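You operate a simulated robot arm through the tools that you are given. There is no shell and no other tool.

You are at the controls of a simulated robot arm. One attempt, no reset.

Task
Put things in order on the top of the wide white table. At the end: the red strap roll stands on top of the sample card (marked "62"); the yellow link stands where the red strap roll stood; one of the seals from the top of the wide white table is on the small orange tray; the blue link is on the tall box (marked "22"); whatever was shut is shut again. Leave all else as you found it, and nothing knocked over.

It is judged by the outcome, as a careful person would: the job done as asked, and still so three seconds after it is handed in. It fails if anything else is knocked over, pushed out of place, dropped, spilled or broken. A push-on lid holds only when it is set on centred and level and pressed home; a screw cap is set on level and turned clockwise until tight.

Robot
A 6-joint arm with a two-finger parallel gripper, fixed in place. Base frame: the origin is at the foot of the arm, x ahead of it, y to its left, z up; the work surface is at about z = 0.78. Lengths are in m, angles in degrees, forces in N, time in s.
With the tool pointing down near the work surface it reaches from about 0.24 to 0.64 m from the base axis. Its first joint turns from -66.0 to 66.0 degrees. Payload 2.7 kg.
Tool frame: the origin (TCP) lies between the finger pads and is the grasp point; the fingertips stand 0.023 m ahead of it; z points along the fingers, y is the line along which they close. Largest opening 0.094 m; finger width 0.038, thickness 0.01; the body of the gripper, 0.054 by 0.096 m, starts 0.039 m behind the TCP.
Orientation is that of the tool frame in the base frame, as a unit quaternion [w, x, y, z]. With the fingers straight down and closing along the base's y, the tool's x points along the base's -x, its y along +y and its z along -z.

Tools
- The arm moves only by the tool play_rows. Its argument "motion" is a list of rows, each an object of numbers (a shift or turn left out is 0, a gripper value left out holds the last): "rx", "ry", "rz": the turn, a rotation vector about the base's x, y, z in units of 90 degrees (1.0 is 90 degrees); "x", "y", "z": the shift along the base's x, y, z in units of 100 mm (1.0 is 100 mm); "grip": the finger opening in m, from 0 to 0.094. In form: [{"rx": .., "ry": .., "rz": .., "x": .., "y": .., "z": .., "grip": ..}, ...]. A call has 1 to 20 rows; each row is the pose to reach, as a shift and turn from the pose commanded when the call began. A call with a number of a shift or a turn outside -1 to 1 is refused whole. A row lasts 0.2 s, in which the tool goes at most 0.05 m and 8.6 degrees; a call with a longer step from one row to the next is refused whole, and so is a gripper value outside its range. A pose out of reach is approached as far as the arm can. The call stops where the force on the tool passes 40 N (or 10 N more than at its start, if that is more) or the arm is blocked; 0.2 s more then pass. Each finger travels about 0.045 m/s and halts on what it meets, pressing with about 42 N; the grip force reading is that of the motor and also rises with nothing between the fingers. The clock runs only during rows and for 0.2 s after the last one: add rows that repeat a pose to give the fingers time. It gives the time, the measured TCP pose, the force on the tool (base axes), the opening and the grip force at its end, in the units of the frame above (readings bear some noise), with the torque about the TCP (base axes, N m) and any sound that the robot's microphone picked up, and new pictures: "views" is both (left out), scene, wrist or none.
- Cameras (640 x 400 px; columns grow to the right, rows downward): "scene" is fixed at [0.0673, -0.4293, 1.3936]; the picture's right is [0.85, -0.52, 0.00], its down [-0.32, -0.53, -0.79] and it looks along [0.41, 0.67, -0.62] (base axes); focal length 350 px, centre (320, 200). "wrist" rides on the gripper at [0.086, 0.016, -0.074] in the tool frame; the picture's right is [-0.18, 0.98, 0.00], its down [-0.58, -0.11, -0.81] and it looks along [-0.79, -0.15, 0.59] (tool axes); focal length 243 px, centre (320, 200).
- pixel_to_xyz(camera, pixels): for up to 12 pixels [column, row] of the newest picture of that camera ("zoom" is the newest enlarged one), the place [x, y, z] in the base frame of the surface seen there, good to about 0.003 m, but the place of the scene camera against the robot may be out by one fixed shift of up to 0.012 m in any direction. It takes no simulated time.
- zoom(camera, box): a new picture of the part [left, top, right, bottom] of that camera's present view, enlarged. It takes no simulated time.
- job_done(): hands the job in; it is judged then, once.

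Unless the task says otherwise, let go and move clear before handing in.

The tools are called by a JSON object that holds its "api" and its "payload". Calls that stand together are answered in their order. play_rows: Moves the arm, as the interface text tells. Its arguments: {"type":"object","properties":{"motion":{"type":"array","items":{"type":"object","properties":{"rx":{"type":"number"},"ry":{"type":"number"},"rz":{"type":"number"},"x":{"type":"number"},"y":{"type":"number"},"z":{"type":"number"},"grip":{"type":"number"}}}},"views":{"type":"string","enum":["both","scene","wrist","none"]}},"required":["motion"]} The other tools are called the same way: pixel_to_xyz (camera, pixels) gives the place of the surface under pixels of a picture; zoom (camera, box) takes an enlarged picture of a part of a camera's view; job_done () hands the job in.

At the start:

```text
time_s: 0.0
ee_pos: [0.3096, 0.1543, 1.0596]
tool_rot: [0.0, -0.001, 1.0, 0.0]
wrist_force: [-0.1, 0.8, -0.6]
wrist_torque: [-0.02, -0.02, -0.02]
gripper_width: 0.0943
grip_force: 0.1
```

scene: 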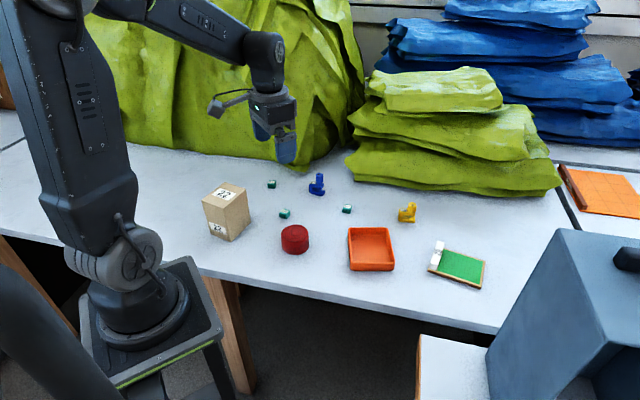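
wrist: 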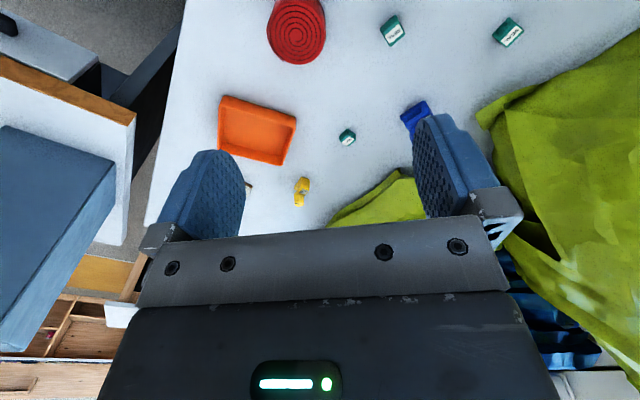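

The scene shows the box "22" near (227,210), the red roll (295,239), the orange tray (371,249), the sample card (458,265), the yellow link (407,212), the blue link (317,184) and three green seals. I'll zoom in before moving anything.

{"api": "zoom", "payload": {"camera": "scene", "box": [180, 150, 340, 260]}}

{"api": "zoom", "payload": {"camera": "scene", "box": [330, 180, 510, 300]}}

{"api": "pixel_to_xyz", "payload": {"camera": "scene", "pixels": [[227, 192], [295, 232], [371, 250], [462, 264], [437, 247], [407, 212], [317, 184], [271, 184], [285, 213], [347, 208], [320, 260], [295, 253]]}}

```text
3.64 times, centred on (260, 205) of scene
```

zoom: 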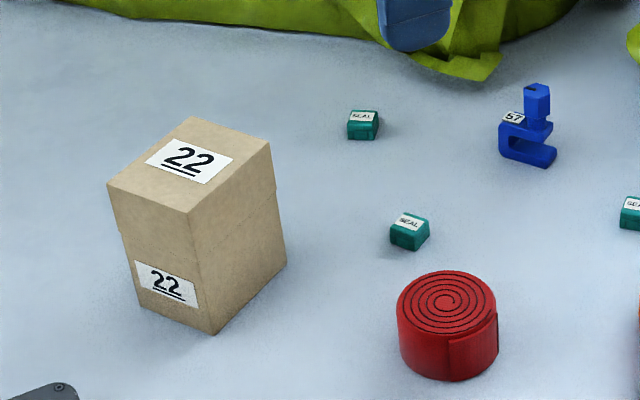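

```text
3.33 times, centred on (420, 240) of scene
```

zoom: 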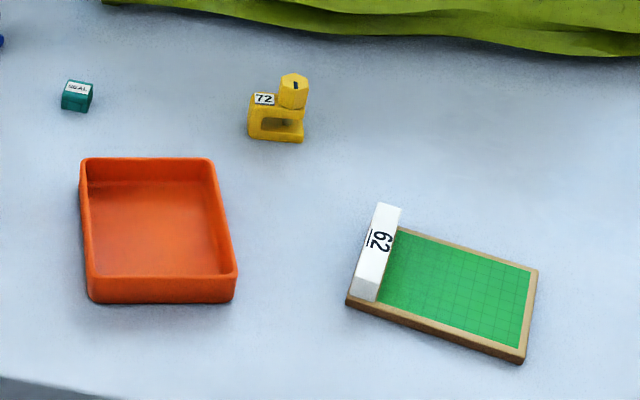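

```text
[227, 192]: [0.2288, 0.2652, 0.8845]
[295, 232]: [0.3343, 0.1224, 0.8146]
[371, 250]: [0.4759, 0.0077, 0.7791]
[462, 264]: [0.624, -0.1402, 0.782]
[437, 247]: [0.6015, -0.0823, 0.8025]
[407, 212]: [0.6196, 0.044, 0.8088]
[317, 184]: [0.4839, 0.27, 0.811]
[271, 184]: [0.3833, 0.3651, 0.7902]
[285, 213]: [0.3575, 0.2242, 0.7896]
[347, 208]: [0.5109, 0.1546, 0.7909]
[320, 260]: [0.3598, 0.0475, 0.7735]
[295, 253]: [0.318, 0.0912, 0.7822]
```

Everything on the table is located. I'll check the second orange item at right (600,190) and the near blue cabinet so I don't confuse them with the targets.

{"api": "zoom", "payload": {"camera": "scene", "box": [520, 130, 640, 250]}}

{"api": "zoom", "payload": {"camera": "scene", "box": [380, 220, 640, 400]}}

{"api": "zoom", "payload": {"camera": "wrist", "box": [180, 0, 580, 250]}}

{"api": "zoom", "payload": {"camera": "scene", "box": [190, 170, 260, 250]}}

```text
3.33 times, centred on (580, 190) of scene
```

zoom: 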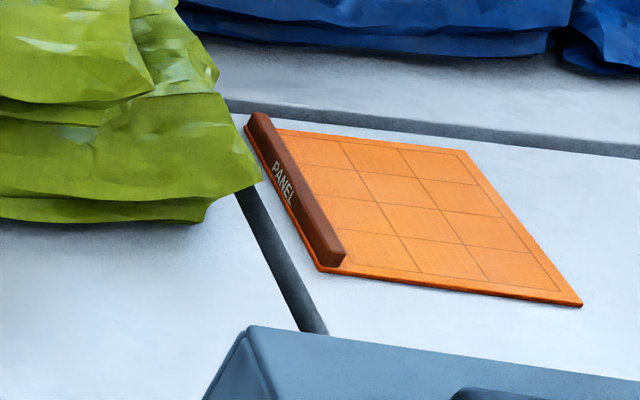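

```text
2.22 times, centred on (510, 310) of scene
```

zoom: 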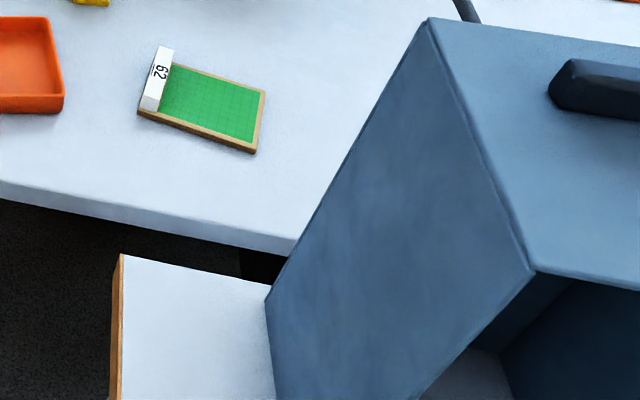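

```text
1.60 times, centred on (380, 125) of wrist
```

zoom: 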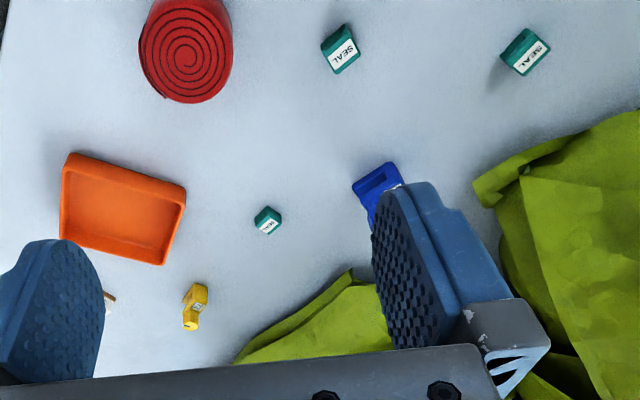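

```text
5.00 times, centred on (225, 210) of scene
```

zoom: 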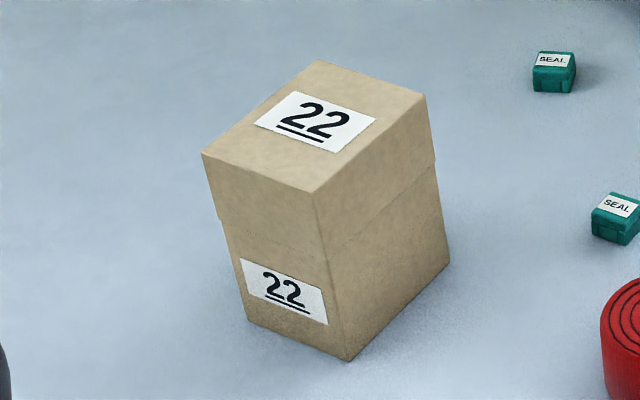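

The panel on the far table and the blue cabinet aren't part of the job. The box has a lid seam but stays shut. I'll cross-check positions with the wrist camera: roll (297,30), seals (391,31), (508,33) and (347,137), tray (257,130), yellow (301,190).

{"api": "pixel_to_xyz", "payload": {"camera": "wrist", "pixels": [[297, 30], [391, 34], [508, 36], [348, 138], [257, 130], [301, 192], [416, 110], [297, 56], [268, 30], [324, 30], [301, 205], [300, 182]]}}

{"api": "pixel_to_xyz", "payload": {"camera": "scene", "pixels": [[282, 232], [308, 232], [295, 226], [295, 240], [431, 268], [482, 287], [488, 261], [444, 250], [405, 206], [411, 206], [203, 201], [246, 191]]}}

```text
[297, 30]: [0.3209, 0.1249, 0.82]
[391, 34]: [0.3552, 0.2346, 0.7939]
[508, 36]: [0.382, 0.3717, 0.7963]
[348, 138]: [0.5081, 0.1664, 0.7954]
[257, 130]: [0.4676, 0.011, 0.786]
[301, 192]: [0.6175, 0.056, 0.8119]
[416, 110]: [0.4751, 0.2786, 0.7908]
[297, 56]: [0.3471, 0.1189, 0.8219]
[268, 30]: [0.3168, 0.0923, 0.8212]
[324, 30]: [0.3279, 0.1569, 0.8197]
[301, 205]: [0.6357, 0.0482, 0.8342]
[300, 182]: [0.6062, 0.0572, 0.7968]
```

```text
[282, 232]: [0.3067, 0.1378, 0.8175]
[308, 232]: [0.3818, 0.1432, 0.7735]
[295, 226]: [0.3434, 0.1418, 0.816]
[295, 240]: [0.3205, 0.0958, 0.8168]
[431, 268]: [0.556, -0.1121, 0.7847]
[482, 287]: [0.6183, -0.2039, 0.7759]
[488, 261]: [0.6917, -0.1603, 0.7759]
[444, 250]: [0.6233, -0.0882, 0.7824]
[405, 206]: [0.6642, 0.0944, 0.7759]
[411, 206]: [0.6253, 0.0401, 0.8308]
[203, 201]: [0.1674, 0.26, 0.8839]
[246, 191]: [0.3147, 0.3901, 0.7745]
```

The wrist camera puts the roll at about (0.321,0.125), while the scene camera reads about 0.01 m off. I'll move above the roll and measure again from closer.

{"api": "play_rows", "payload": {"motion": [{"x": 0.03, "y": -0.07, "z": -0.25}, {"x": 0.06, "y": -0.14, "z": -0.5}, {"x": 0.09, "y": -0.21, "z": -0.75}, {"x": 0.13, "y": -0.27, "z": -1.0}, {"x": 0.13, "y": -0.27, "z": -1.0}]}}

```text
time_s: 1.2
ee_pos: [0.3223, 0.1262, 0.9577]
tool_rot: [0.0, 0.0, 1.0, 0.001]
wrist_force: [0.0, -0.9, -0.9]
wrist_torque: [-0.02, 0.02, -0.01]
gripper_width: 0.0939
grip_force: 0.1
```

scene: 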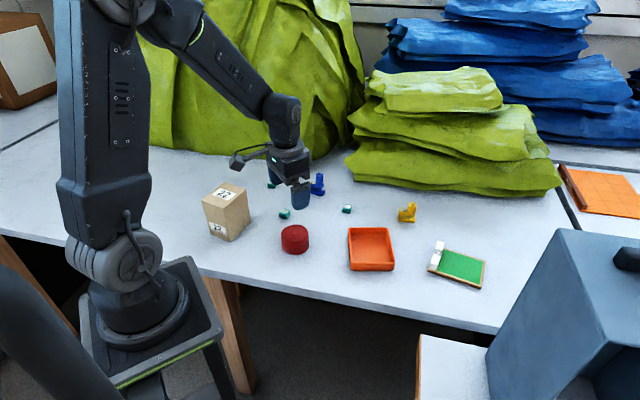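
wrist: 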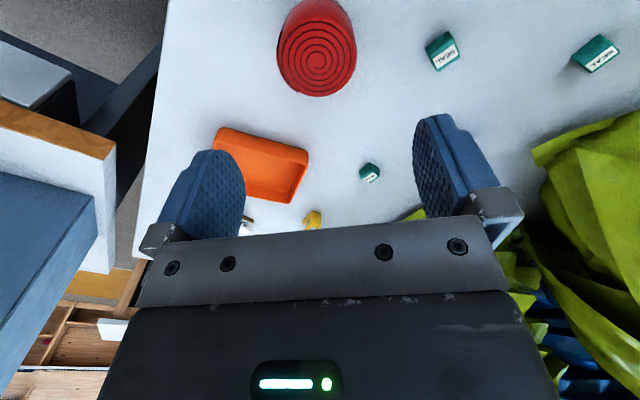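

The roll's spiral centre is now at about (318,60) in the wrist view. I'll sample its rim and centre.

{"api": "zoom", "payload": {"camera": "wrist", "box": [240, 0, 400, 110]}}

{"api": "pixel_to_xyz", "payload": {"camera": "wrist", "pixels": [[318, 60], [280, 50], [354, 50], [318, 94], [318, 35], [318, 92], [283, 60], [352, 60], [318, 110], [200, 100]]}}

{"api": "pixel_to_xyz", "payload": {"camera": "scene", "pixels": [[295, 233], [295, 225], [295, 241], [283, 233], [307, 232], [295, 255]]}}

```text
3.64 times, centred on (320, 55) of wrist
```

zoom: 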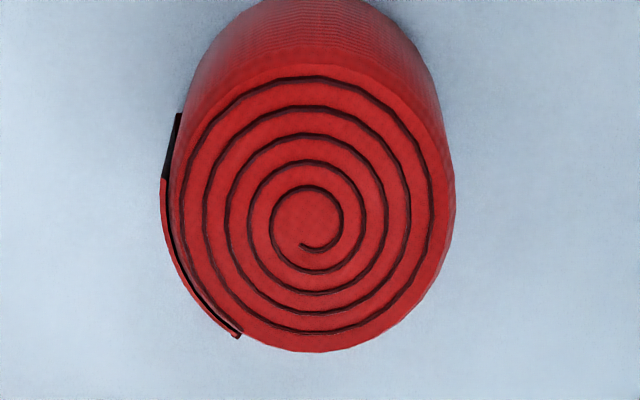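

```text
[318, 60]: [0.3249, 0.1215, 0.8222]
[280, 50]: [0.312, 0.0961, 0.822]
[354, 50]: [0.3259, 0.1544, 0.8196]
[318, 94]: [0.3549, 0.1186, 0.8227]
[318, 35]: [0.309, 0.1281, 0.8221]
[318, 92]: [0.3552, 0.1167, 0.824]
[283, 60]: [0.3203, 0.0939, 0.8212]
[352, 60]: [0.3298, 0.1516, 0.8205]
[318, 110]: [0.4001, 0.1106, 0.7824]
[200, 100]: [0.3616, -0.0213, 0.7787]
```

```text
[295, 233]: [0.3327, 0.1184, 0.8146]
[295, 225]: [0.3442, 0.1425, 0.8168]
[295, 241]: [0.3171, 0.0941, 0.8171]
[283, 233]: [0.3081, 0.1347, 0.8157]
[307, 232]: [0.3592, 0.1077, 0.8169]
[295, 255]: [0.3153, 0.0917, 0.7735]
```

The roll's centre is about (0.3255,0.1225), with its top at z≈0.822. Before choosing a gripper yaw, I'll get the box's top corners (for camera clearance) and the card's geometry.

{"api": "pixel_to_xyz", "payload": {"camera": "scene", "pixels": [[224, 184], [244, 190], [223, 206], [204, 200], [239, 240], [285, 210], [347, 206]]}}

{"api": "pixel_to_xyz", "payload": {"camera": "wrist", "pixels": [[445, 55], [369, 172], [595, 55], [260, 165], [225, 130], [305, 155]]}}

{"api": "zoom", "payload": {"camera": "wrist", "box": [340, 20, 640, 200]}}

```text
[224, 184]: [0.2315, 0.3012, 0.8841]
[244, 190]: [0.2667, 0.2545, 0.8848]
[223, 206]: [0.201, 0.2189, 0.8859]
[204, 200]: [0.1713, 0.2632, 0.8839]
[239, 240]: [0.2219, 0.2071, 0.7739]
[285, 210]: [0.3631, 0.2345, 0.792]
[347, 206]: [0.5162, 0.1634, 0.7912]
```

```text
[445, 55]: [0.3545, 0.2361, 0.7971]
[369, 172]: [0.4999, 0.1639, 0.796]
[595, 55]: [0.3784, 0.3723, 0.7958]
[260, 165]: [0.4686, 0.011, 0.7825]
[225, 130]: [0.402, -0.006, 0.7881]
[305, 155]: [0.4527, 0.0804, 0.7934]
```

```text
2.13 times, centred on (490, 110) of wrist
```

zoom: 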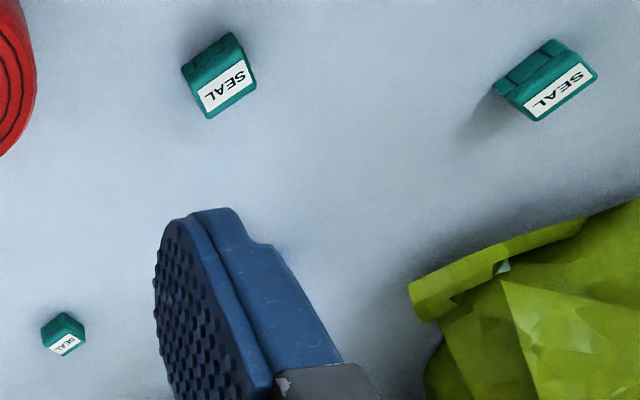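

The box's nearest top corner is about 0.075 m from where the camera bracket would be at a yaw of -30°. That yaw also keeps the fingers off the strap flap, so I'll turn -30°, descend to about z=0.87 and look.

{"api": "play_rows", "payload": {"motion": [{"rz": -0.085, "x": 0.03, "y": -0.04, "z": -0.2}, {"rz": -0.17, "x": 0.03, "y": -0.04, "z": -0.4}, {"rz": -0.25, "x": 0.03, "y": -0.04, "z": -0.6}, {"rz": -0.333, "x": 0.03, "y": -0.04, "z": -0.8}, {"rz": -0.333, "x": 0.03, "y": -0.04, "z": -0.8}]}}

```text
time_s: 2.4
ee_pos: [0.3263, 0.123, 0.8798]
tool_rot: [0.0, 0.259, 0.966, 0.0]
wrist_force: [0.8, 0.0, -0.2]
wrist_torque: [-0.01, -0.02, 0.02]
gripper_width: 0.094
grip_force: 0.0
```

scene: 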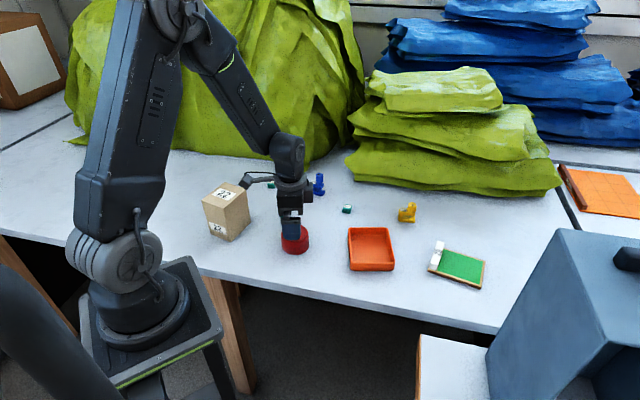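
wrist: 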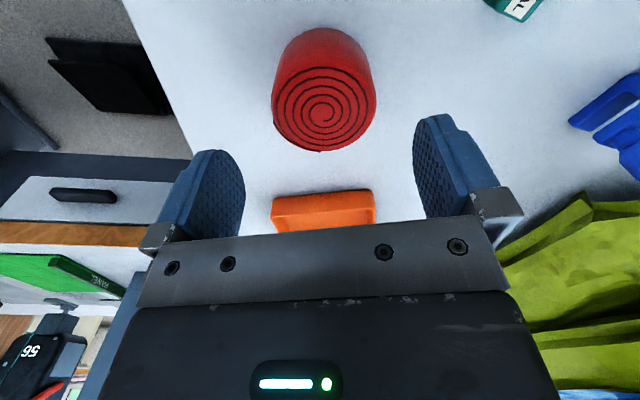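

The roll's spiral now shows at (323,112) in the wrist view. I'll re-measure its centre before descending.

{"api": "pixel_to_xyz", "payload": {"camera": "wrist", "pixels": [[323, 112], [277, 105], [373, 105], [324, 148], [324, 70], [300, 108], [348, 108], [273, 112], [376, 112]]}}

{"api": "zoom", "payload": {"camera": "wrist", "box": [250, 10, 400, 170]}}

```text
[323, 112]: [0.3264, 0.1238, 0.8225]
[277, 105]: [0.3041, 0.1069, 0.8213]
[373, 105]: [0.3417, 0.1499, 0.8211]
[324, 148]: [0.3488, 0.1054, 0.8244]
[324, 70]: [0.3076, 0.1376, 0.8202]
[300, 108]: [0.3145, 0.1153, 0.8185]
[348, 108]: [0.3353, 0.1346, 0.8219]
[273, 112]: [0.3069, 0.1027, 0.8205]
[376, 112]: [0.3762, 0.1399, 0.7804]
```

```text
2.50 times, centred on (325, 90) of wrist
```

zoom: 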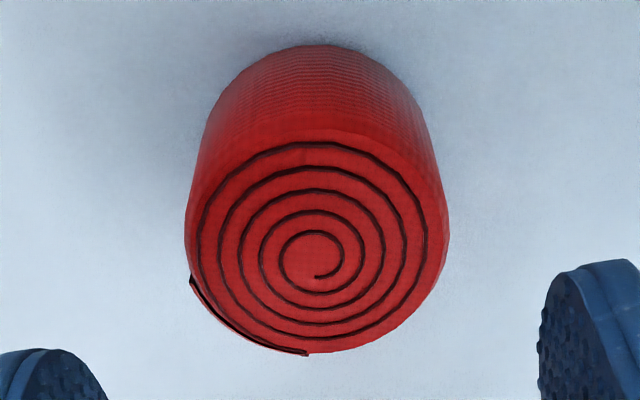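

The roll centre (0.326,0.1235) lies under the TCP (0.3263,0.123). I'll descend to z≈0.811 and close on it.

{"api": "play_rows", "payload": {"motion": [{"z": -0.2}, {"z": -0.4}, {"z": -0.58}, {"z": -0.68}, {"z": -0.68}, {"z": -0.68, "grip": 0.05}, {"z": -0.68, "grip": 0.05}, {"z": -0.68, "grip": 0.05}, {"z": -0.68, "grip": 0.05}, {"z": -0.68, "grip": 0.05}]}}

```text
time_s: 4.6
ee_pos: [0.3254, 0.123, 0.8126]
tool_rot: [0.0, 0.259, 0.966, 0.0]
wrist_force: [-0.9, 0.1, 0.6]
wrist_torque: [-0.02, -0.04, 0.03]
gripper_width: 0.0636
grip_force: 41.4
```

scene: 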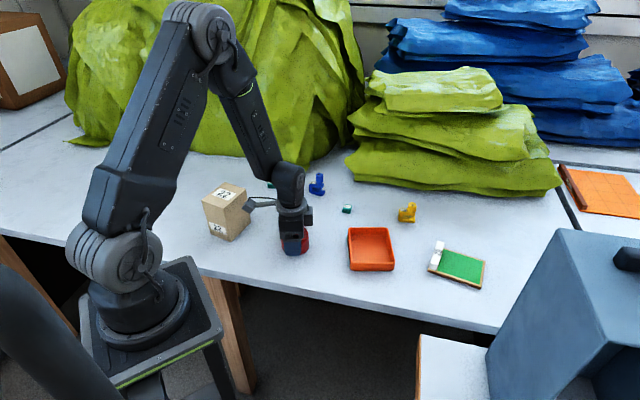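
wrist: 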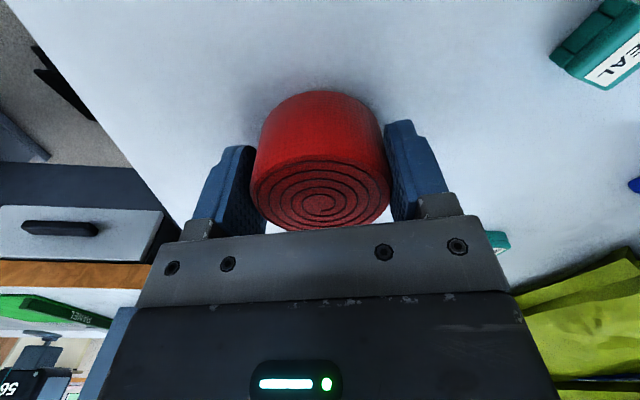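

The roll is gripped at a width of 0.0636 with 41 N. I'll lift it straight up and start toward the card.

{"api": "play_rows", "payload": {"motion": [{"z": 0.15}, {"z": 0.4}, {"z": 0.7}, {"z": 1.0}, {"x": 0.25, "y": -0.2, "z": 1.0}, {"x": 0.5, "y": -0.4, "z": 1.0}, {"x": 0.75, "y": -0.6, "z": 1.0}, {"x": 1.0, "y": -0.8, "z": 1.0}, {"x": 1.0, "y": -0.8, "z": 1.0}]}}

```text
time_s: 6.6
ee_pos: [0.4269, 0.0449, 0.9102]
tool_rot: [0.0, 0.26, 0.966, 0.0]
wrist_force: [0.5, 1.2, -1.2]
wrist_torque: [0.01, -0.04, 0.02]
gripper_width: 0.0635
grip_force: 42.2
```

scene: 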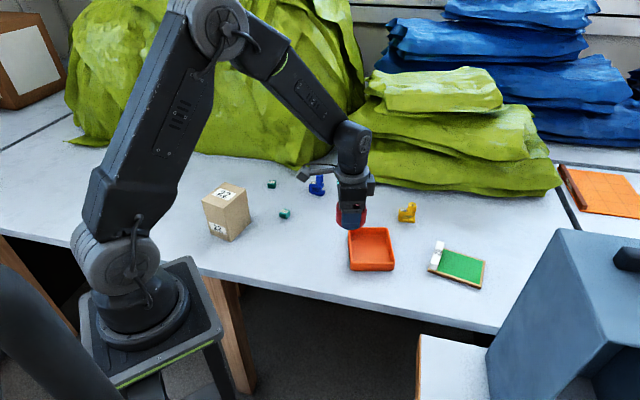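
wrist: 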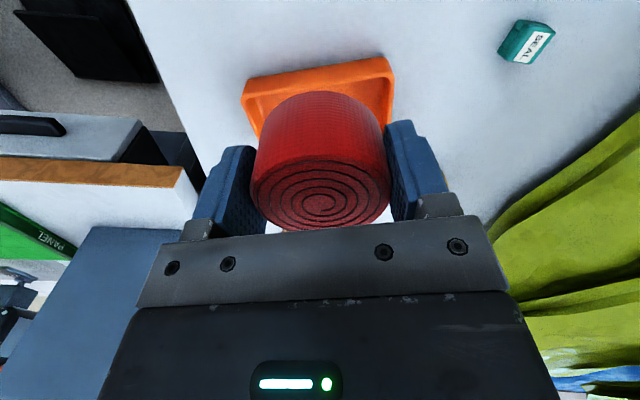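

The roll is secure over the tray at z≈0.91. I'll continue to about (0.527,-0.05) and turn another -29° so the fingers close along the card's short side.

{"api": "play_rows", "payload": {"motion": [{"rz": -0.08, "x": 0.25, "y": -0.25, "z": 0.1}, {"rz": -0.16, "x": 0.5, "y": -0.5, "z": 0.2}, {"rz": -0.24, "x": 0.75, "y": -0.75, "z": 0.3}, {"rz": -0.32, "x": 1.0, "y": -0.95, "z": 0.3}, {"rz": -0.32, "x": 1.0, "y": -0.95, "z": 0.3}]}}

```text
time_s: 7.8
ee_pos: [0.5256, -0.0528, 0.9406]
tool_rot: [0.0, 0.492, 0.871, 0.001]
wrist_force: [-0.3, -0.5, -1.5]
wrist_torque: [-0.01, -0.02, 0.01]
gripper_width: 0.0637
grip_force: 42.1
```

scene: 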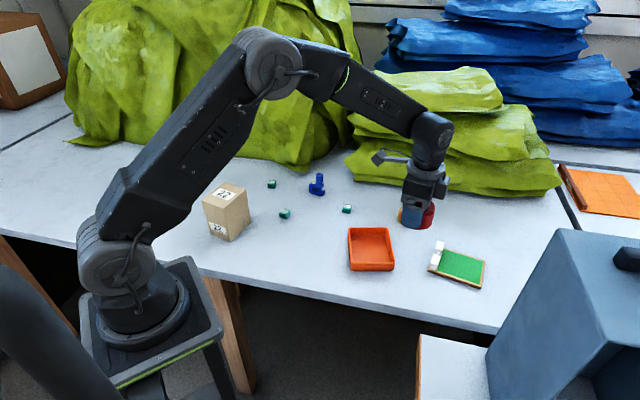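
wrist: 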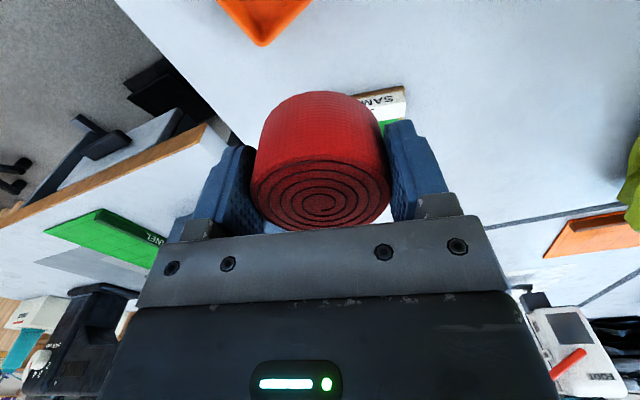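

The card's block is visible behind the roll at about (385,100) in the wrist view. I'll sample card points in both cameras to settle the offset.

{"api": "zoom", "payload": {"camera": "wrist", "box": [330, 60, 450, 140]}}

{"api": "zoom", "payload": {"camera": "scene", "box": [415, 225, 505, 300]}}

{"api": "pixel_to_xyz", "payload": {"camera": "wrist", "pixels": [[403, 89], [403, 112], [390, 92], [370, 95], [396, 105]]}}

{"api": "pixel_to_xyz", "payload": {"camera": "scene", "pixels": [[439, 243], [434, 265], [429, 270], [480, 287], [484, 263], [446, 250], [443, 243], [433, 272], [443, 252], [440, 264], [460, 264]]}}

```text
5.00 times, centred on (390, 100) of wrist
```

zoom: 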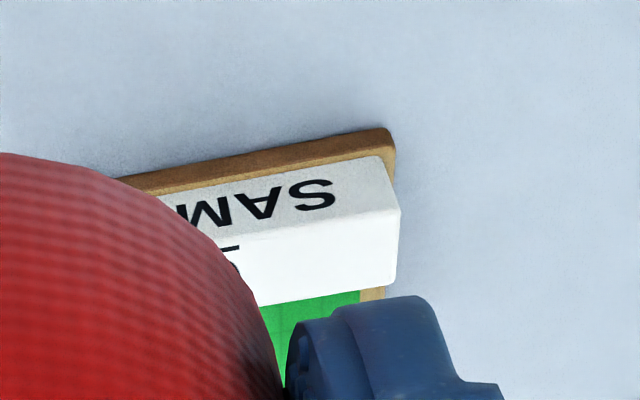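

```text
5.33 times, centred on (460, 262) of scene
```

zoom: 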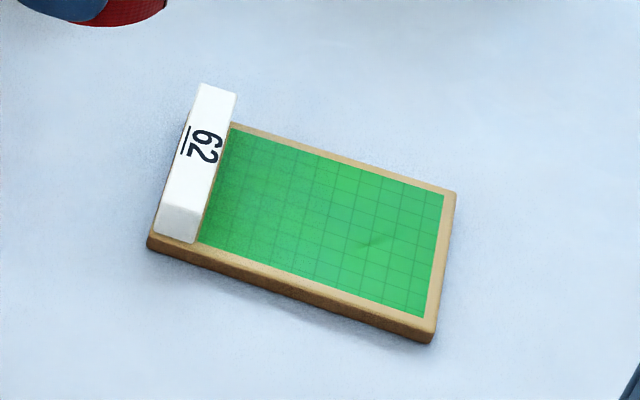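

```text
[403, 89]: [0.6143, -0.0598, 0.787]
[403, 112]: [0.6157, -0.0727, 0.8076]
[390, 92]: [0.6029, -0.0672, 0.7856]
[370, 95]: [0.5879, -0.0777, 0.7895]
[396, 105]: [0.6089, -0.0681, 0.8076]
```

```text
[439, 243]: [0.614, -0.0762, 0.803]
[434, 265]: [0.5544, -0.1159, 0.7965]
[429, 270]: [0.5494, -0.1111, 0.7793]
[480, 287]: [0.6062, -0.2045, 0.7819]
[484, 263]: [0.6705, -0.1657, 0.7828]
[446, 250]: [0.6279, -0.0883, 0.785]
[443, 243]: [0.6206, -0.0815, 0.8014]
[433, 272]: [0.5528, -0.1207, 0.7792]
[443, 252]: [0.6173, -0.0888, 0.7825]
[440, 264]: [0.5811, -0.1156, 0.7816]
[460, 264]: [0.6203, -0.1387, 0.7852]
```

Combining both views, the card measures about 0.112 × 0.083 m with its long axis at -58°. The free green area is centred near (0.6146,-0.138). I'll move there high and check the view.

{"api": "play_rows", "payload": {"motion": [{"x": 0.3, "y": -0.28}, {"x": 0.6, "y": -0.57, "z": -0.1}, {"x": 0.89, "y": -0.85, "z": -0.25}, {"x": 0.89, "y": -0.85, "z": -0.45}, {"x": 0.89, "y": -0.85, "z": -0.45}]}}

```text
time_s: 9.0
ee_pos: [0.6144, -0.1386, 0.8977]
tool_rot: [0.0, 0.49, 0.872, 0.0]
wrist_force: [-0.7, -0.1, -0.6]
wrist_torque: [0.0, 0.0, 0.01]
gripper_width: 0.0634
grip_force: 41.6
```

scene: 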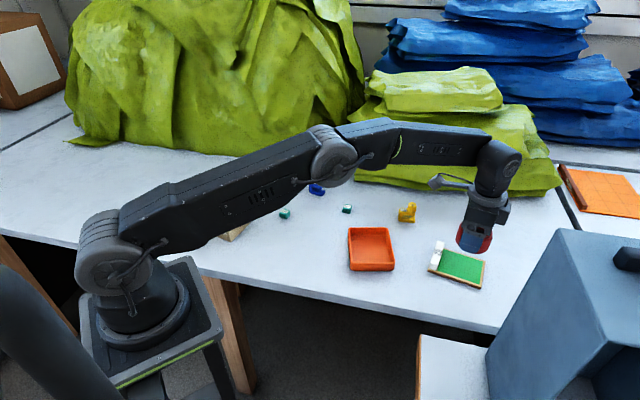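
wrist: 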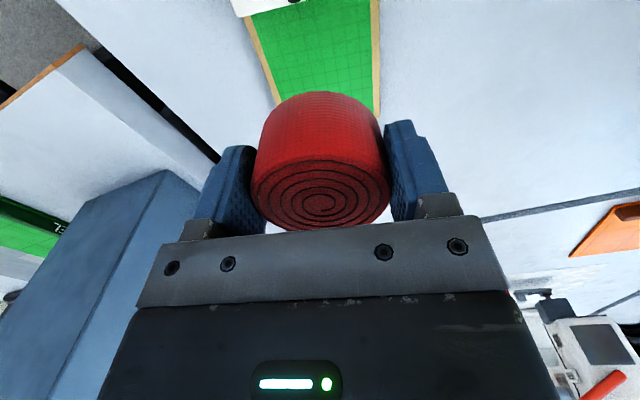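

The roll hangs over the card, with the frame edges at (243,18) and (380,20) in the wrist view. I'll measure the card relative to the roll from here.

{"api": "zoom", "payload": {"camera": "wrist", "box": [220, 0, 420, 125]}}

{"api": "pixel_to_xyz", "payload": {"camera": "wrist", "pixels": [[244, 20], [250, 30], [262, 70], [272, 95], [376, 20], [376, 60], [376, 95], [320, 60], [320, 85], [300, 3], [265, 10], [400, 60]]}}

```text
3.20 times, centred on (320, 62) of wrist
```

zoom: 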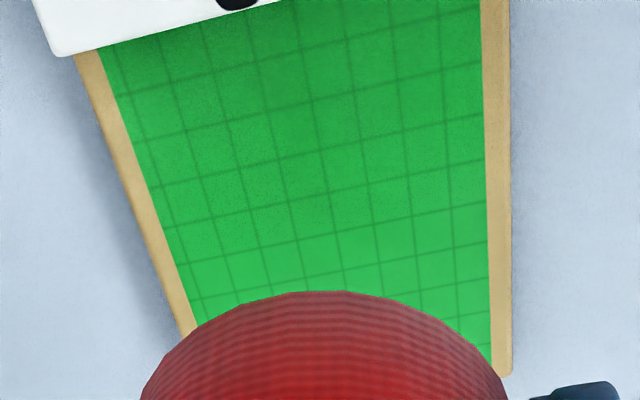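

```text
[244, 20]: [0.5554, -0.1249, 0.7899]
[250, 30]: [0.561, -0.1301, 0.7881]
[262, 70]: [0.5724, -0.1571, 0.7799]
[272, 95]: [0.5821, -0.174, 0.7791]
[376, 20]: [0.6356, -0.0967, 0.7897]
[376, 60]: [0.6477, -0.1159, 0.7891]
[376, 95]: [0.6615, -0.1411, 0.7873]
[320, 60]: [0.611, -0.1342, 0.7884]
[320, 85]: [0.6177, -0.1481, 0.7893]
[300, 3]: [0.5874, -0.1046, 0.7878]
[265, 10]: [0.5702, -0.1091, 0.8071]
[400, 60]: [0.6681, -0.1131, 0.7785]
```

The TCP is within 1 mm of the card's centreline, with about 0.012–0.016 m of gap to the block and to the far end. I'll lower to just above the card, then step down slowly until contact.

{"api": "play_rows", "payload": {"motion": [{"z": -0.25}, {"z": -0.5}, {"z": -0.65}, {"z": -0.72}, {"z": -0.74}, {"z": -0.74}]}}

```text
time_s: 10.4
ee_pos: [0.6137, -0.1372, 0.8226]
tool_rot: [0.0, 0.491, 0.871, 0.0]
wrist_force: [0.2, -0.7, -0.3]
wrist_torque: [-0.03, 0.02, -0.01]
gripper_width: 0.0633
grip_force: 42.0
```

scene: 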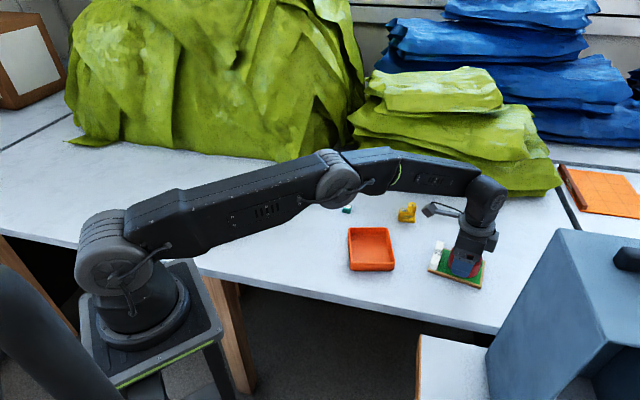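
wrist: 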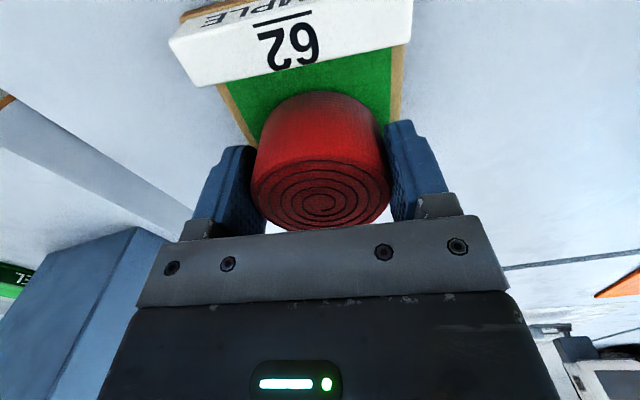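

Just above the card with no contact force yet. I'll step down 1 mm at a time.

{"api": "play_rows", "payload": {"motion": [{"z": -0.005}, {"z": -0.01}, {"z": -0.01}], "views": "none"}}

```text
time_s: 11.2
ee_pos: [0.6161, -0.1366, 0.8226]
tool_rot: [0.0, 0.491, 0.871, 0.0]
wrist_force: [-0.2, -0.1, -0.7]
wrist_torque: [0.0, -0.02, 0.01]
gripper_width: 0.0636
grip_force: 42.0
```

{"api": "play_rows", "payload": {"motion": [{"z": -0.005}, {"z": -0.01}, {"z": -0.01}], "views": "none"}}

```text
time_s: 12.0
ee_pos: [0.6146, -0.1367, 0.8214]
tool_rot: [0.0, 0.491, 0.871, 0.0]
wrist_force: [0.3, 2.0, 1.5]
wrist_torque: [0.06, -0.05, 0.02]
gripper_width: 0.0636
grip_force: 42.2
```

The vertical force changed from about -0.7 to +1.5 N, so contact may have begun. I'll take one more small step to confirm.

{"api": "play_rows", "payload": {"motion": [{"z": -0.005}, {"z": -0.008}, {"z": -0.008}], "views": "none"}}

```text
time_s: 12.8
ee_pos: [0.615, -0.1378, 0.82]
tool_rot: [0.001, 0.491, 0.871, 0.0]
wrist_force: [1.4, -0.9, 7.6]
wrist_torque: [-0.04, -0.01, 0.01]
gripper_width: 0.0638
grip_force: 42.2
```

Contact is firm at 7.6 N, so I'll open the fingers and look.

{"api": "play_rows", "payload": {"motion": [{"z": 0.005, "grip": 0.068}, {"z": 0.005, "grip": 0.075}, {"z": 0.005, "grip": 0.085}, {"z": 0.005, "grip": 0.085}, {"z": 0.005, "grip": 0.085}]}}

```text
time_s: 14.0
ee_pos: [0.6148, -0.1372, 0.8209]
tool_rot: [0.0, 0.491, 0.871, 0.0]
wrist_force: [-0.2, 0.0, 0.3]
wrist_torque: [-0.02, 0.02, 0.04]
gripper_width: 0.0851
grip_force: 0.0
```

scene: 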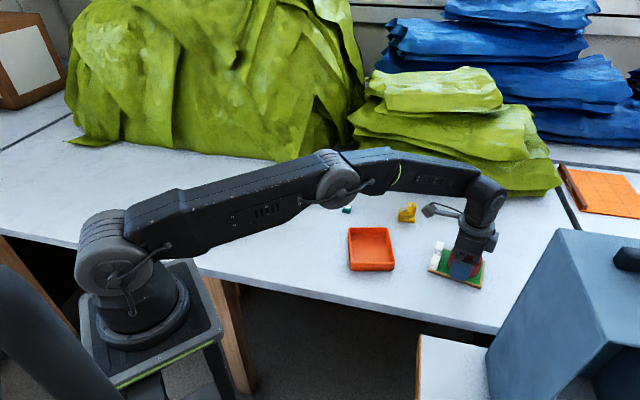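
wrist: 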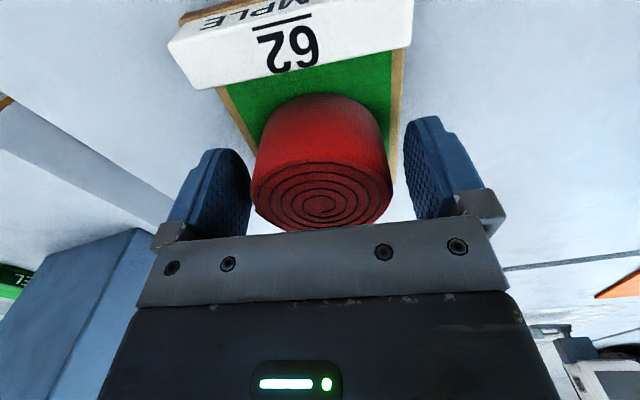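

The roll stands free on the card. I'll rise straight up 0.1 m, then move toward the yellow link.

{"api": "play_rows", "payload": {"motion": [{"z": 0.2}, {"z": 0.45}, {"z": 0.75}, {"z": 1.0}, {"x": -0.1, "y": 0.25, "z": 1.0}, {"x": -0.25, "y": 0.5, "z": 1.0}, {"x": -0.4, "y": 0.75, "z": 1.0}, {"x": -0.55, "y": 1.0, "z": 1.0}, {"x": -0.55, "y": 1.0, "z": 1.0}]}}

```text
time_s: 16.0
ee_pos: [0.562, -0.0393, 0.9221]
tool_rot: [0.0, 0.491, 0.871, 0.0]
wrist_force: [0.1, -0.2, 0.0]
wrist_torque: [0.01, 0.0, 0.03]
gripper_width: 0.0855
grip_force: 0.0
```

scene: 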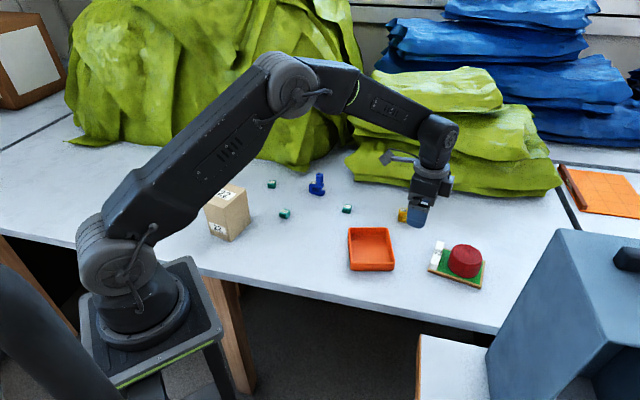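
wrist: 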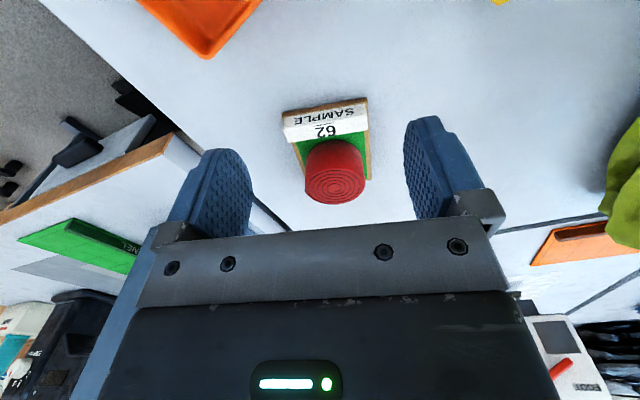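

The roll sits on the card behind the "62" block (wrist (335,170)). I'll turn the yaw back to 0° and move to about (0.52,0.04) to see the yellow link.

{"api": "play_rows", "payload": {"motion": [{"rz": 0.08, "x": -0.05, "y": 0.1, "z": 0.05}, {"rz": 0.16, "x": -0.1, "y": 0.2, "z": 0.1}, {"rz": 0.25, "x": -0.15, "y": 0.3, "z": 0.15}, {"rz": 0.33, "x": -0.2, "y": 0.4, "z": 0.2}, {"rz": 0.41, "x": -0.25, "y": 0.5, "z": 0.2}, {"rz": 0.49, "x": -0.3, "y": 0.6, "z": 0.2}, {"rz": 0.57, "x": -0.35, "y": 0.7, "z": 0.2}, {"rz": 0.653, "x": -0.4, "y": 0.8, "z": 0.2}, {"rz": 0.653, "x": -0.4, "y": 0.8, "z": 0.2}]}}

{"api": "zoom", "payload": {"camera": "scene", "box": [390, 180, 510, 300]}}

```text
time_s: 18.0
ee_pos: [0.5191, 0.0428, 0.9415]
tool_rot: [0.0, -0.001, 1.0, 0.0]
wrist_force: [0.3, -0.1, -0.4]
wrist_torque: [0.01, 0.02, -0.04]
gripper_width: 0.0851
grip_force: 0.1
```

scene: 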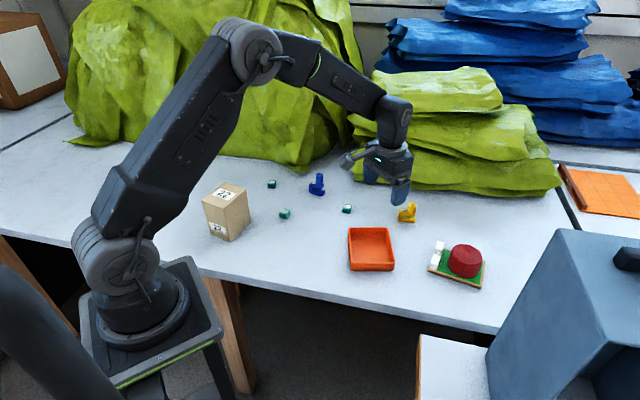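
wrist: 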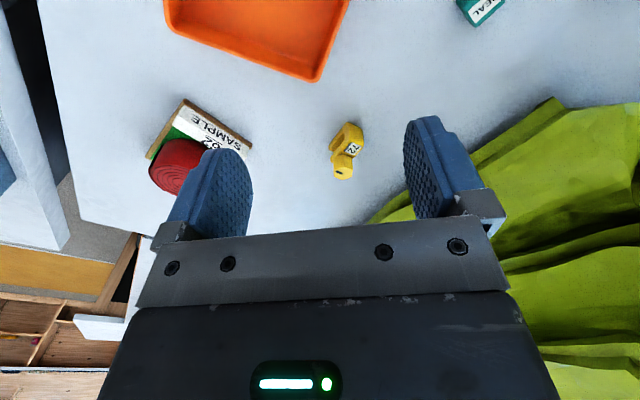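

```text
3.33 times, centred on (450, 240) of scene
```

zoom: 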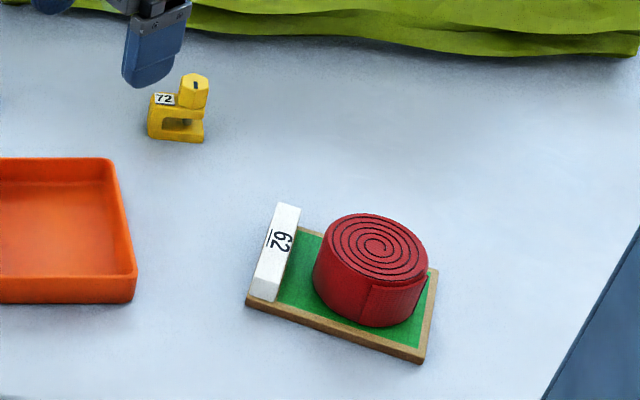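

The roll stands well on the card. Next I'll study the yellow link, at about (346,150) in the wrist view.

{"api": "zoom", "payload": {"camera": "wrist", "box": [310, 110, 390, 190]}}

{"api": "zoom", "payload": {"camera": "scene", "box": [392, 195, 424, 230]}}

{"api": "pixel_to_xyz", "payload": {"camera": "wrist", "pixels": [[344, 173], [353, 149], [340, 150], [348, 130], [334, 140], [357, 140], [340, 165], [352, 168], [345, 145]]}}

```text
5.00 times, centred on (350, 150) of wrist
```

zoom: 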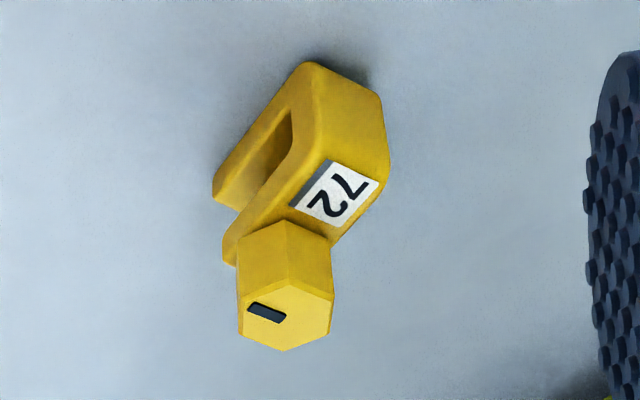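

```text
11.43 times, centred on (408, 212) of scene
```

zoom: 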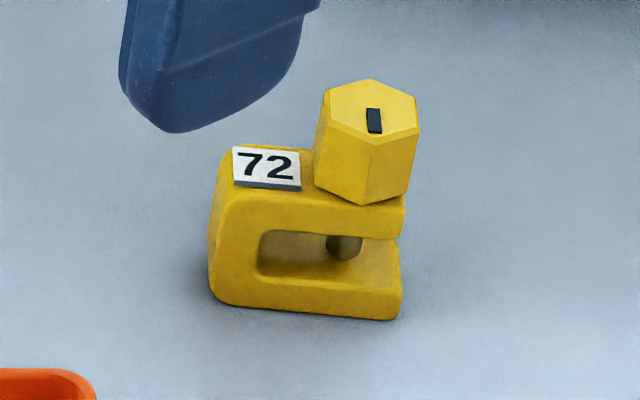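

```text
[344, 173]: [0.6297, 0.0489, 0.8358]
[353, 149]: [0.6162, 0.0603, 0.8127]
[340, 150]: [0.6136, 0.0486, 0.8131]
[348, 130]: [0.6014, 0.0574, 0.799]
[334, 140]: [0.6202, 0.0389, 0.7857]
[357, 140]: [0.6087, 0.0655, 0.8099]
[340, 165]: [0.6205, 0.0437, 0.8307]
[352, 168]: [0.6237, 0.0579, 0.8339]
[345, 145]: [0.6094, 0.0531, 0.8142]
```

The link is a C-body about 0.04 m long lying at -42°, with a hex head on top at z≈0.836. The fingers should close across its width, a yaw of -42°. I'll check how close the green bag is and measure the footprint.

{"api": "pixel_to_xyz", "payload": {"camera": "wrist", "pixels": [[375, 218], [400, 200], [480, 150], [550, 105], [470, 140], [540, 115]]}}

{"api": "pixel_to_xyz", "payload": {"camera": "scene", "pixels": [[399, 219], [414, 221], [399, 215], [402, 206], [411, 204], [411, 200], [380, 183], [420, 188], [460, 193], [345, 165], [440, 185]]}}

```text
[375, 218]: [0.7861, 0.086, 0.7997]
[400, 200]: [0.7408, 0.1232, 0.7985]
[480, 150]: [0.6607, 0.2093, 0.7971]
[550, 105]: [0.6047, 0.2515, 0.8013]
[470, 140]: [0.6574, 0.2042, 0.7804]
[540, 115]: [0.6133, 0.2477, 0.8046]
```

```text
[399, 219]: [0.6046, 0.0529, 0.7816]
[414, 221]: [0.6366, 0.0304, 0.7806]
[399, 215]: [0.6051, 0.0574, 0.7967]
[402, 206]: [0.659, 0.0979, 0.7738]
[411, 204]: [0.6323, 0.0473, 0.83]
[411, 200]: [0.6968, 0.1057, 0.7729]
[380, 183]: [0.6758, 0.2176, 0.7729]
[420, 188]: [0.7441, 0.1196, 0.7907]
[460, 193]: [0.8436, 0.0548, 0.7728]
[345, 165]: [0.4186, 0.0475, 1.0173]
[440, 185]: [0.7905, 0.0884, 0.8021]
```

The bag's edge is over 0.12 m from the link, so there's plenty of room. I'll move above the link's estimated centre (0.622,0.054) with a yaw of -40° and check alignment.

{"api": "play_rows", "payload": {"motion": [{"rz": -0.075, "x": 0.17, "y": 0.02}, {"rz": -0.15, "x": 0.34, "y": 0.04}, {"rz": -0.225, "x": 0.5, "y": 0.06, "z": -0.1}, {"rz": -0.3, "x": 0.67, "y": 0.08, "z": -0.2}, {"rz": -0.375, "x": 0.84, "y": 0.1, "z": -0.3}, {"rz": -0.444, "x": 1.0, "y": 0.11, "z": -0.4}, {"rz": -0.444, "x": 1.0, "y": 0.11, "z": -0.4}]}}

```text
time_s: 19.6
ee_pos: [0.6211, 0.0548, 0.9001]
tool_rot: [0.0, 0.343, 0.939, 0.0]
wrist_force: [-0.1, -0.5, 0.0]
wrist_torque: [0.0, 0.02, -0.05]
gripper_width: 0.0849
grip_force: 0.0
```

scene: 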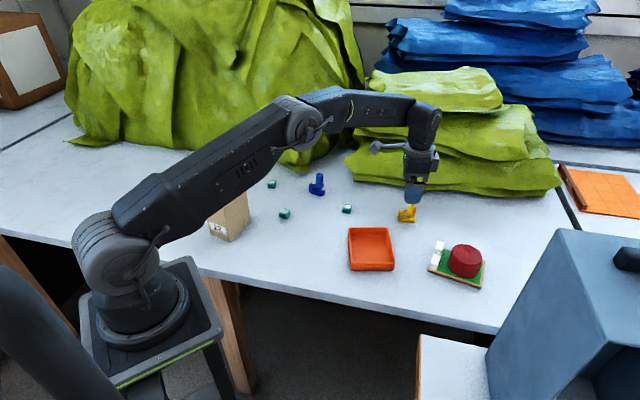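
wrist: 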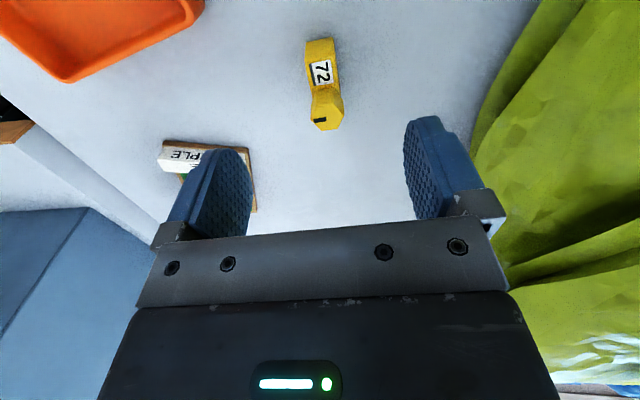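

{"api": "zoom", "payload": {"camera": "wrist", "box": [270, 20, 380, 140]}}

{"api": "pixel_to_xyz", "payload": {"camera": "wrist", "pixels": [[326, 120], [321, 72], [318, 48], [308, 70], [333, 70], [310, 88], [337, 86], [314, 120], [340, 116], [307, 50], [333, 45]]}}

```text
3.33 times, centred on (325, 80) of wrist
```

zoom: 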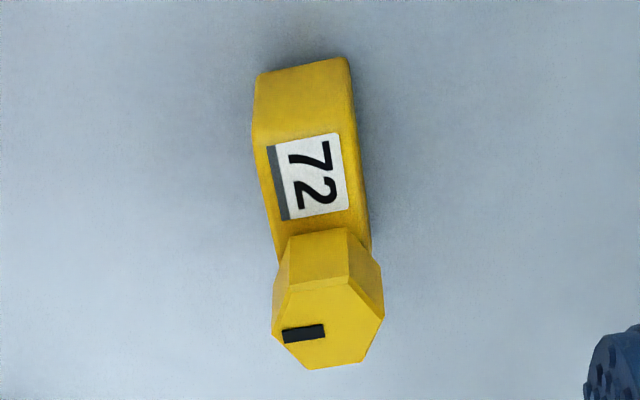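

```text
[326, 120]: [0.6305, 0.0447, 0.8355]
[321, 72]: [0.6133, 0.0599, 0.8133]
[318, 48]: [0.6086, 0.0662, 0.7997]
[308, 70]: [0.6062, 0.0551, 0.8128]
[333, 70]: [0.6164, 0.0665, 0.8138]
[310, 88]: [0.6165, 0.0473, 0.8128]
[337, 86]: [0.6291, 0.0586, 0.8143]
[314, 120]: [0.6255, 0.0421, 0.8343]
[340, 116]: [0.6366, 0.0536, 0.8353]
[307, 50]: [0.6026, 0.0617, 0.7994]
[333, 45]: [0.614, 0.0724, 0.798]
```

The link is aligned: body width ≈0.0215, centre ≈(0.623,0.052), axis ≈-40°. I'll shift slightly, lower to z≈0.809 and close on the flat sides.

{"api": "play_rows", "payload": {"motion": [{"x": 0.018, "y": -0.027, "grip": 0.06}, {"x": 0.018, "y": -0.027, "z": -0.2}, {"x": 0.018, "y": -0.027, "z": -0.45}, {"x": 0.018, "y": -0.027, "z": -0.65}, {"x": 0.018, "y": -0.027, "z": -0.8}, {"x": 0.018, "y": -0.027, "z": -0.9}, {"x": 0.018, "y": -0.027, "z": -0.9}]}}

```text
time_s: 21.2
ee_pos: [0.6232, 0.0524, 0.8111]
tool_rot: [0.0, 0.342, 0.94, 0.0]
wrist_force: [0.0, 0.2, -0.2]
wrist_torque: [-0.05, 0.01, 0.0]
gripper_width: 0.0601
grip_force: 0.0
```

scene: 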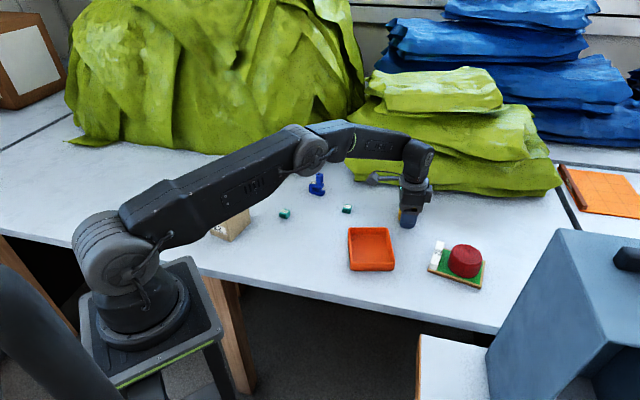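
wrist: 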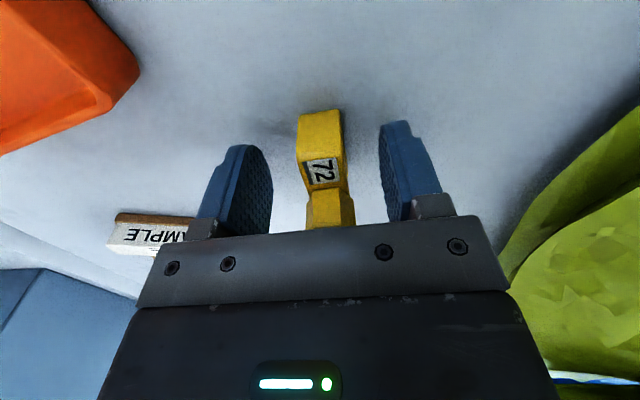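

The link (columns 298–350) is centred between the pads (270 and 380). I'll close.

{"api": "play_rows", "payload": {"motion": [{"grip": 0.04}, {"grip": 0.02}, {"grip": 0.01}, {"grip": 0.01}, {"grip": 0.01}, {"grip": 0.01}]}}

```text
time_s: 22.6
ee_pos: [0.6239, 0.0517, 0.8113]
tool_rot: [-0.001, 0.342, 0.94, 0.0]
wrist_force: [-0.1, -0.3, 0.4]
wrist_torque: [-0.05, 0.02, -0.01]
gripper_width: 0.0221
grip_force: 41.8
```

scene: 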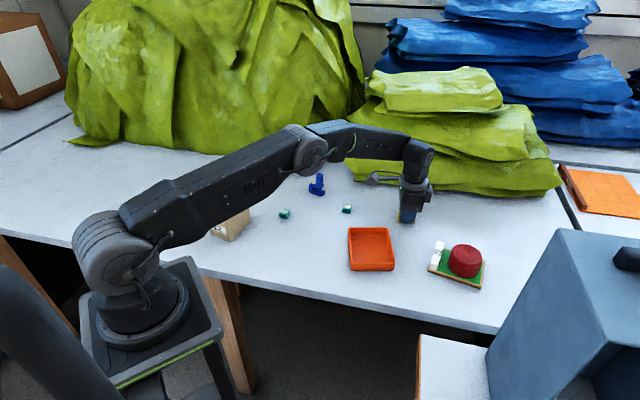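
wrist: 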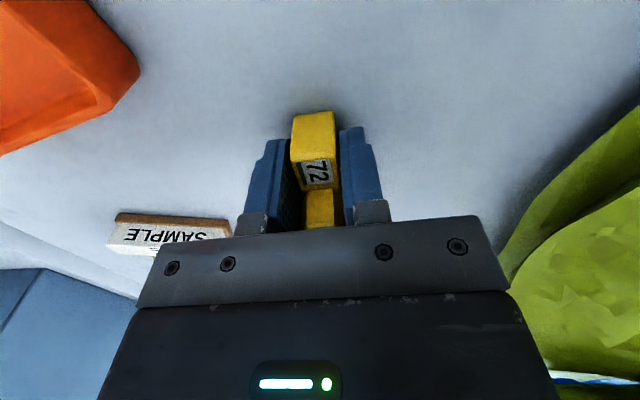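

The link is gripped at 0.0221 m with 42 N. I'll lift it and start carrying it toward the roll's old spot (0.326,0.1235).

{"api": "play_rows", "payload": {"motion": [{"z": 0.1}, {"z": 0.35}, {"z": 0.65}, {"z": 0.95}, {"x": -0.3, "y": 0.07, "z": 0.95}, {"x": -0.65, "y": 0.16, "z": 0.95}, {"x": -1.0, "y": 0.24, "z": 0.95}, {"x": -1.0, "y": 0.24, "z": 0.95}]}}

```text
time_s: 24.4
ee_pos: [0.5217, 0.075, 0.9037]
tool_rot: [-0.001, 0.341, 0.94, 0.0]
wrist_force: [0.1, 0.0, -1.4]
wrist_torque: [0.01, -0.02, -0.02]
gripper_width: 0.0222
grip_force: 41.8
```

scene: 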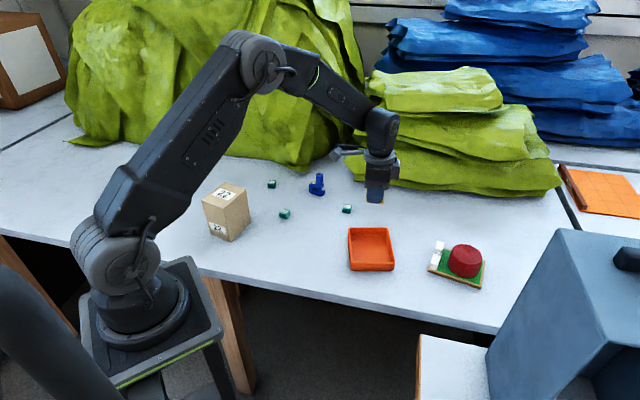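
wrist: 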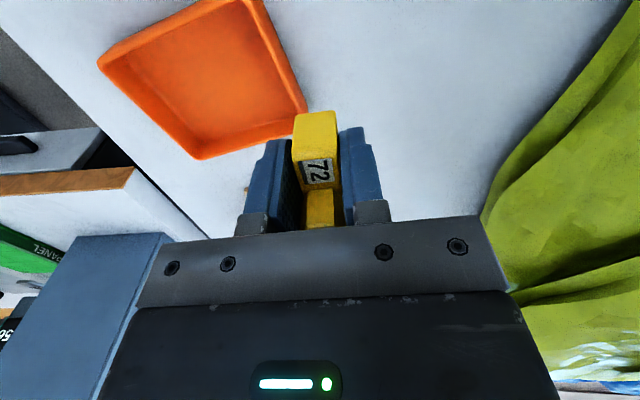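

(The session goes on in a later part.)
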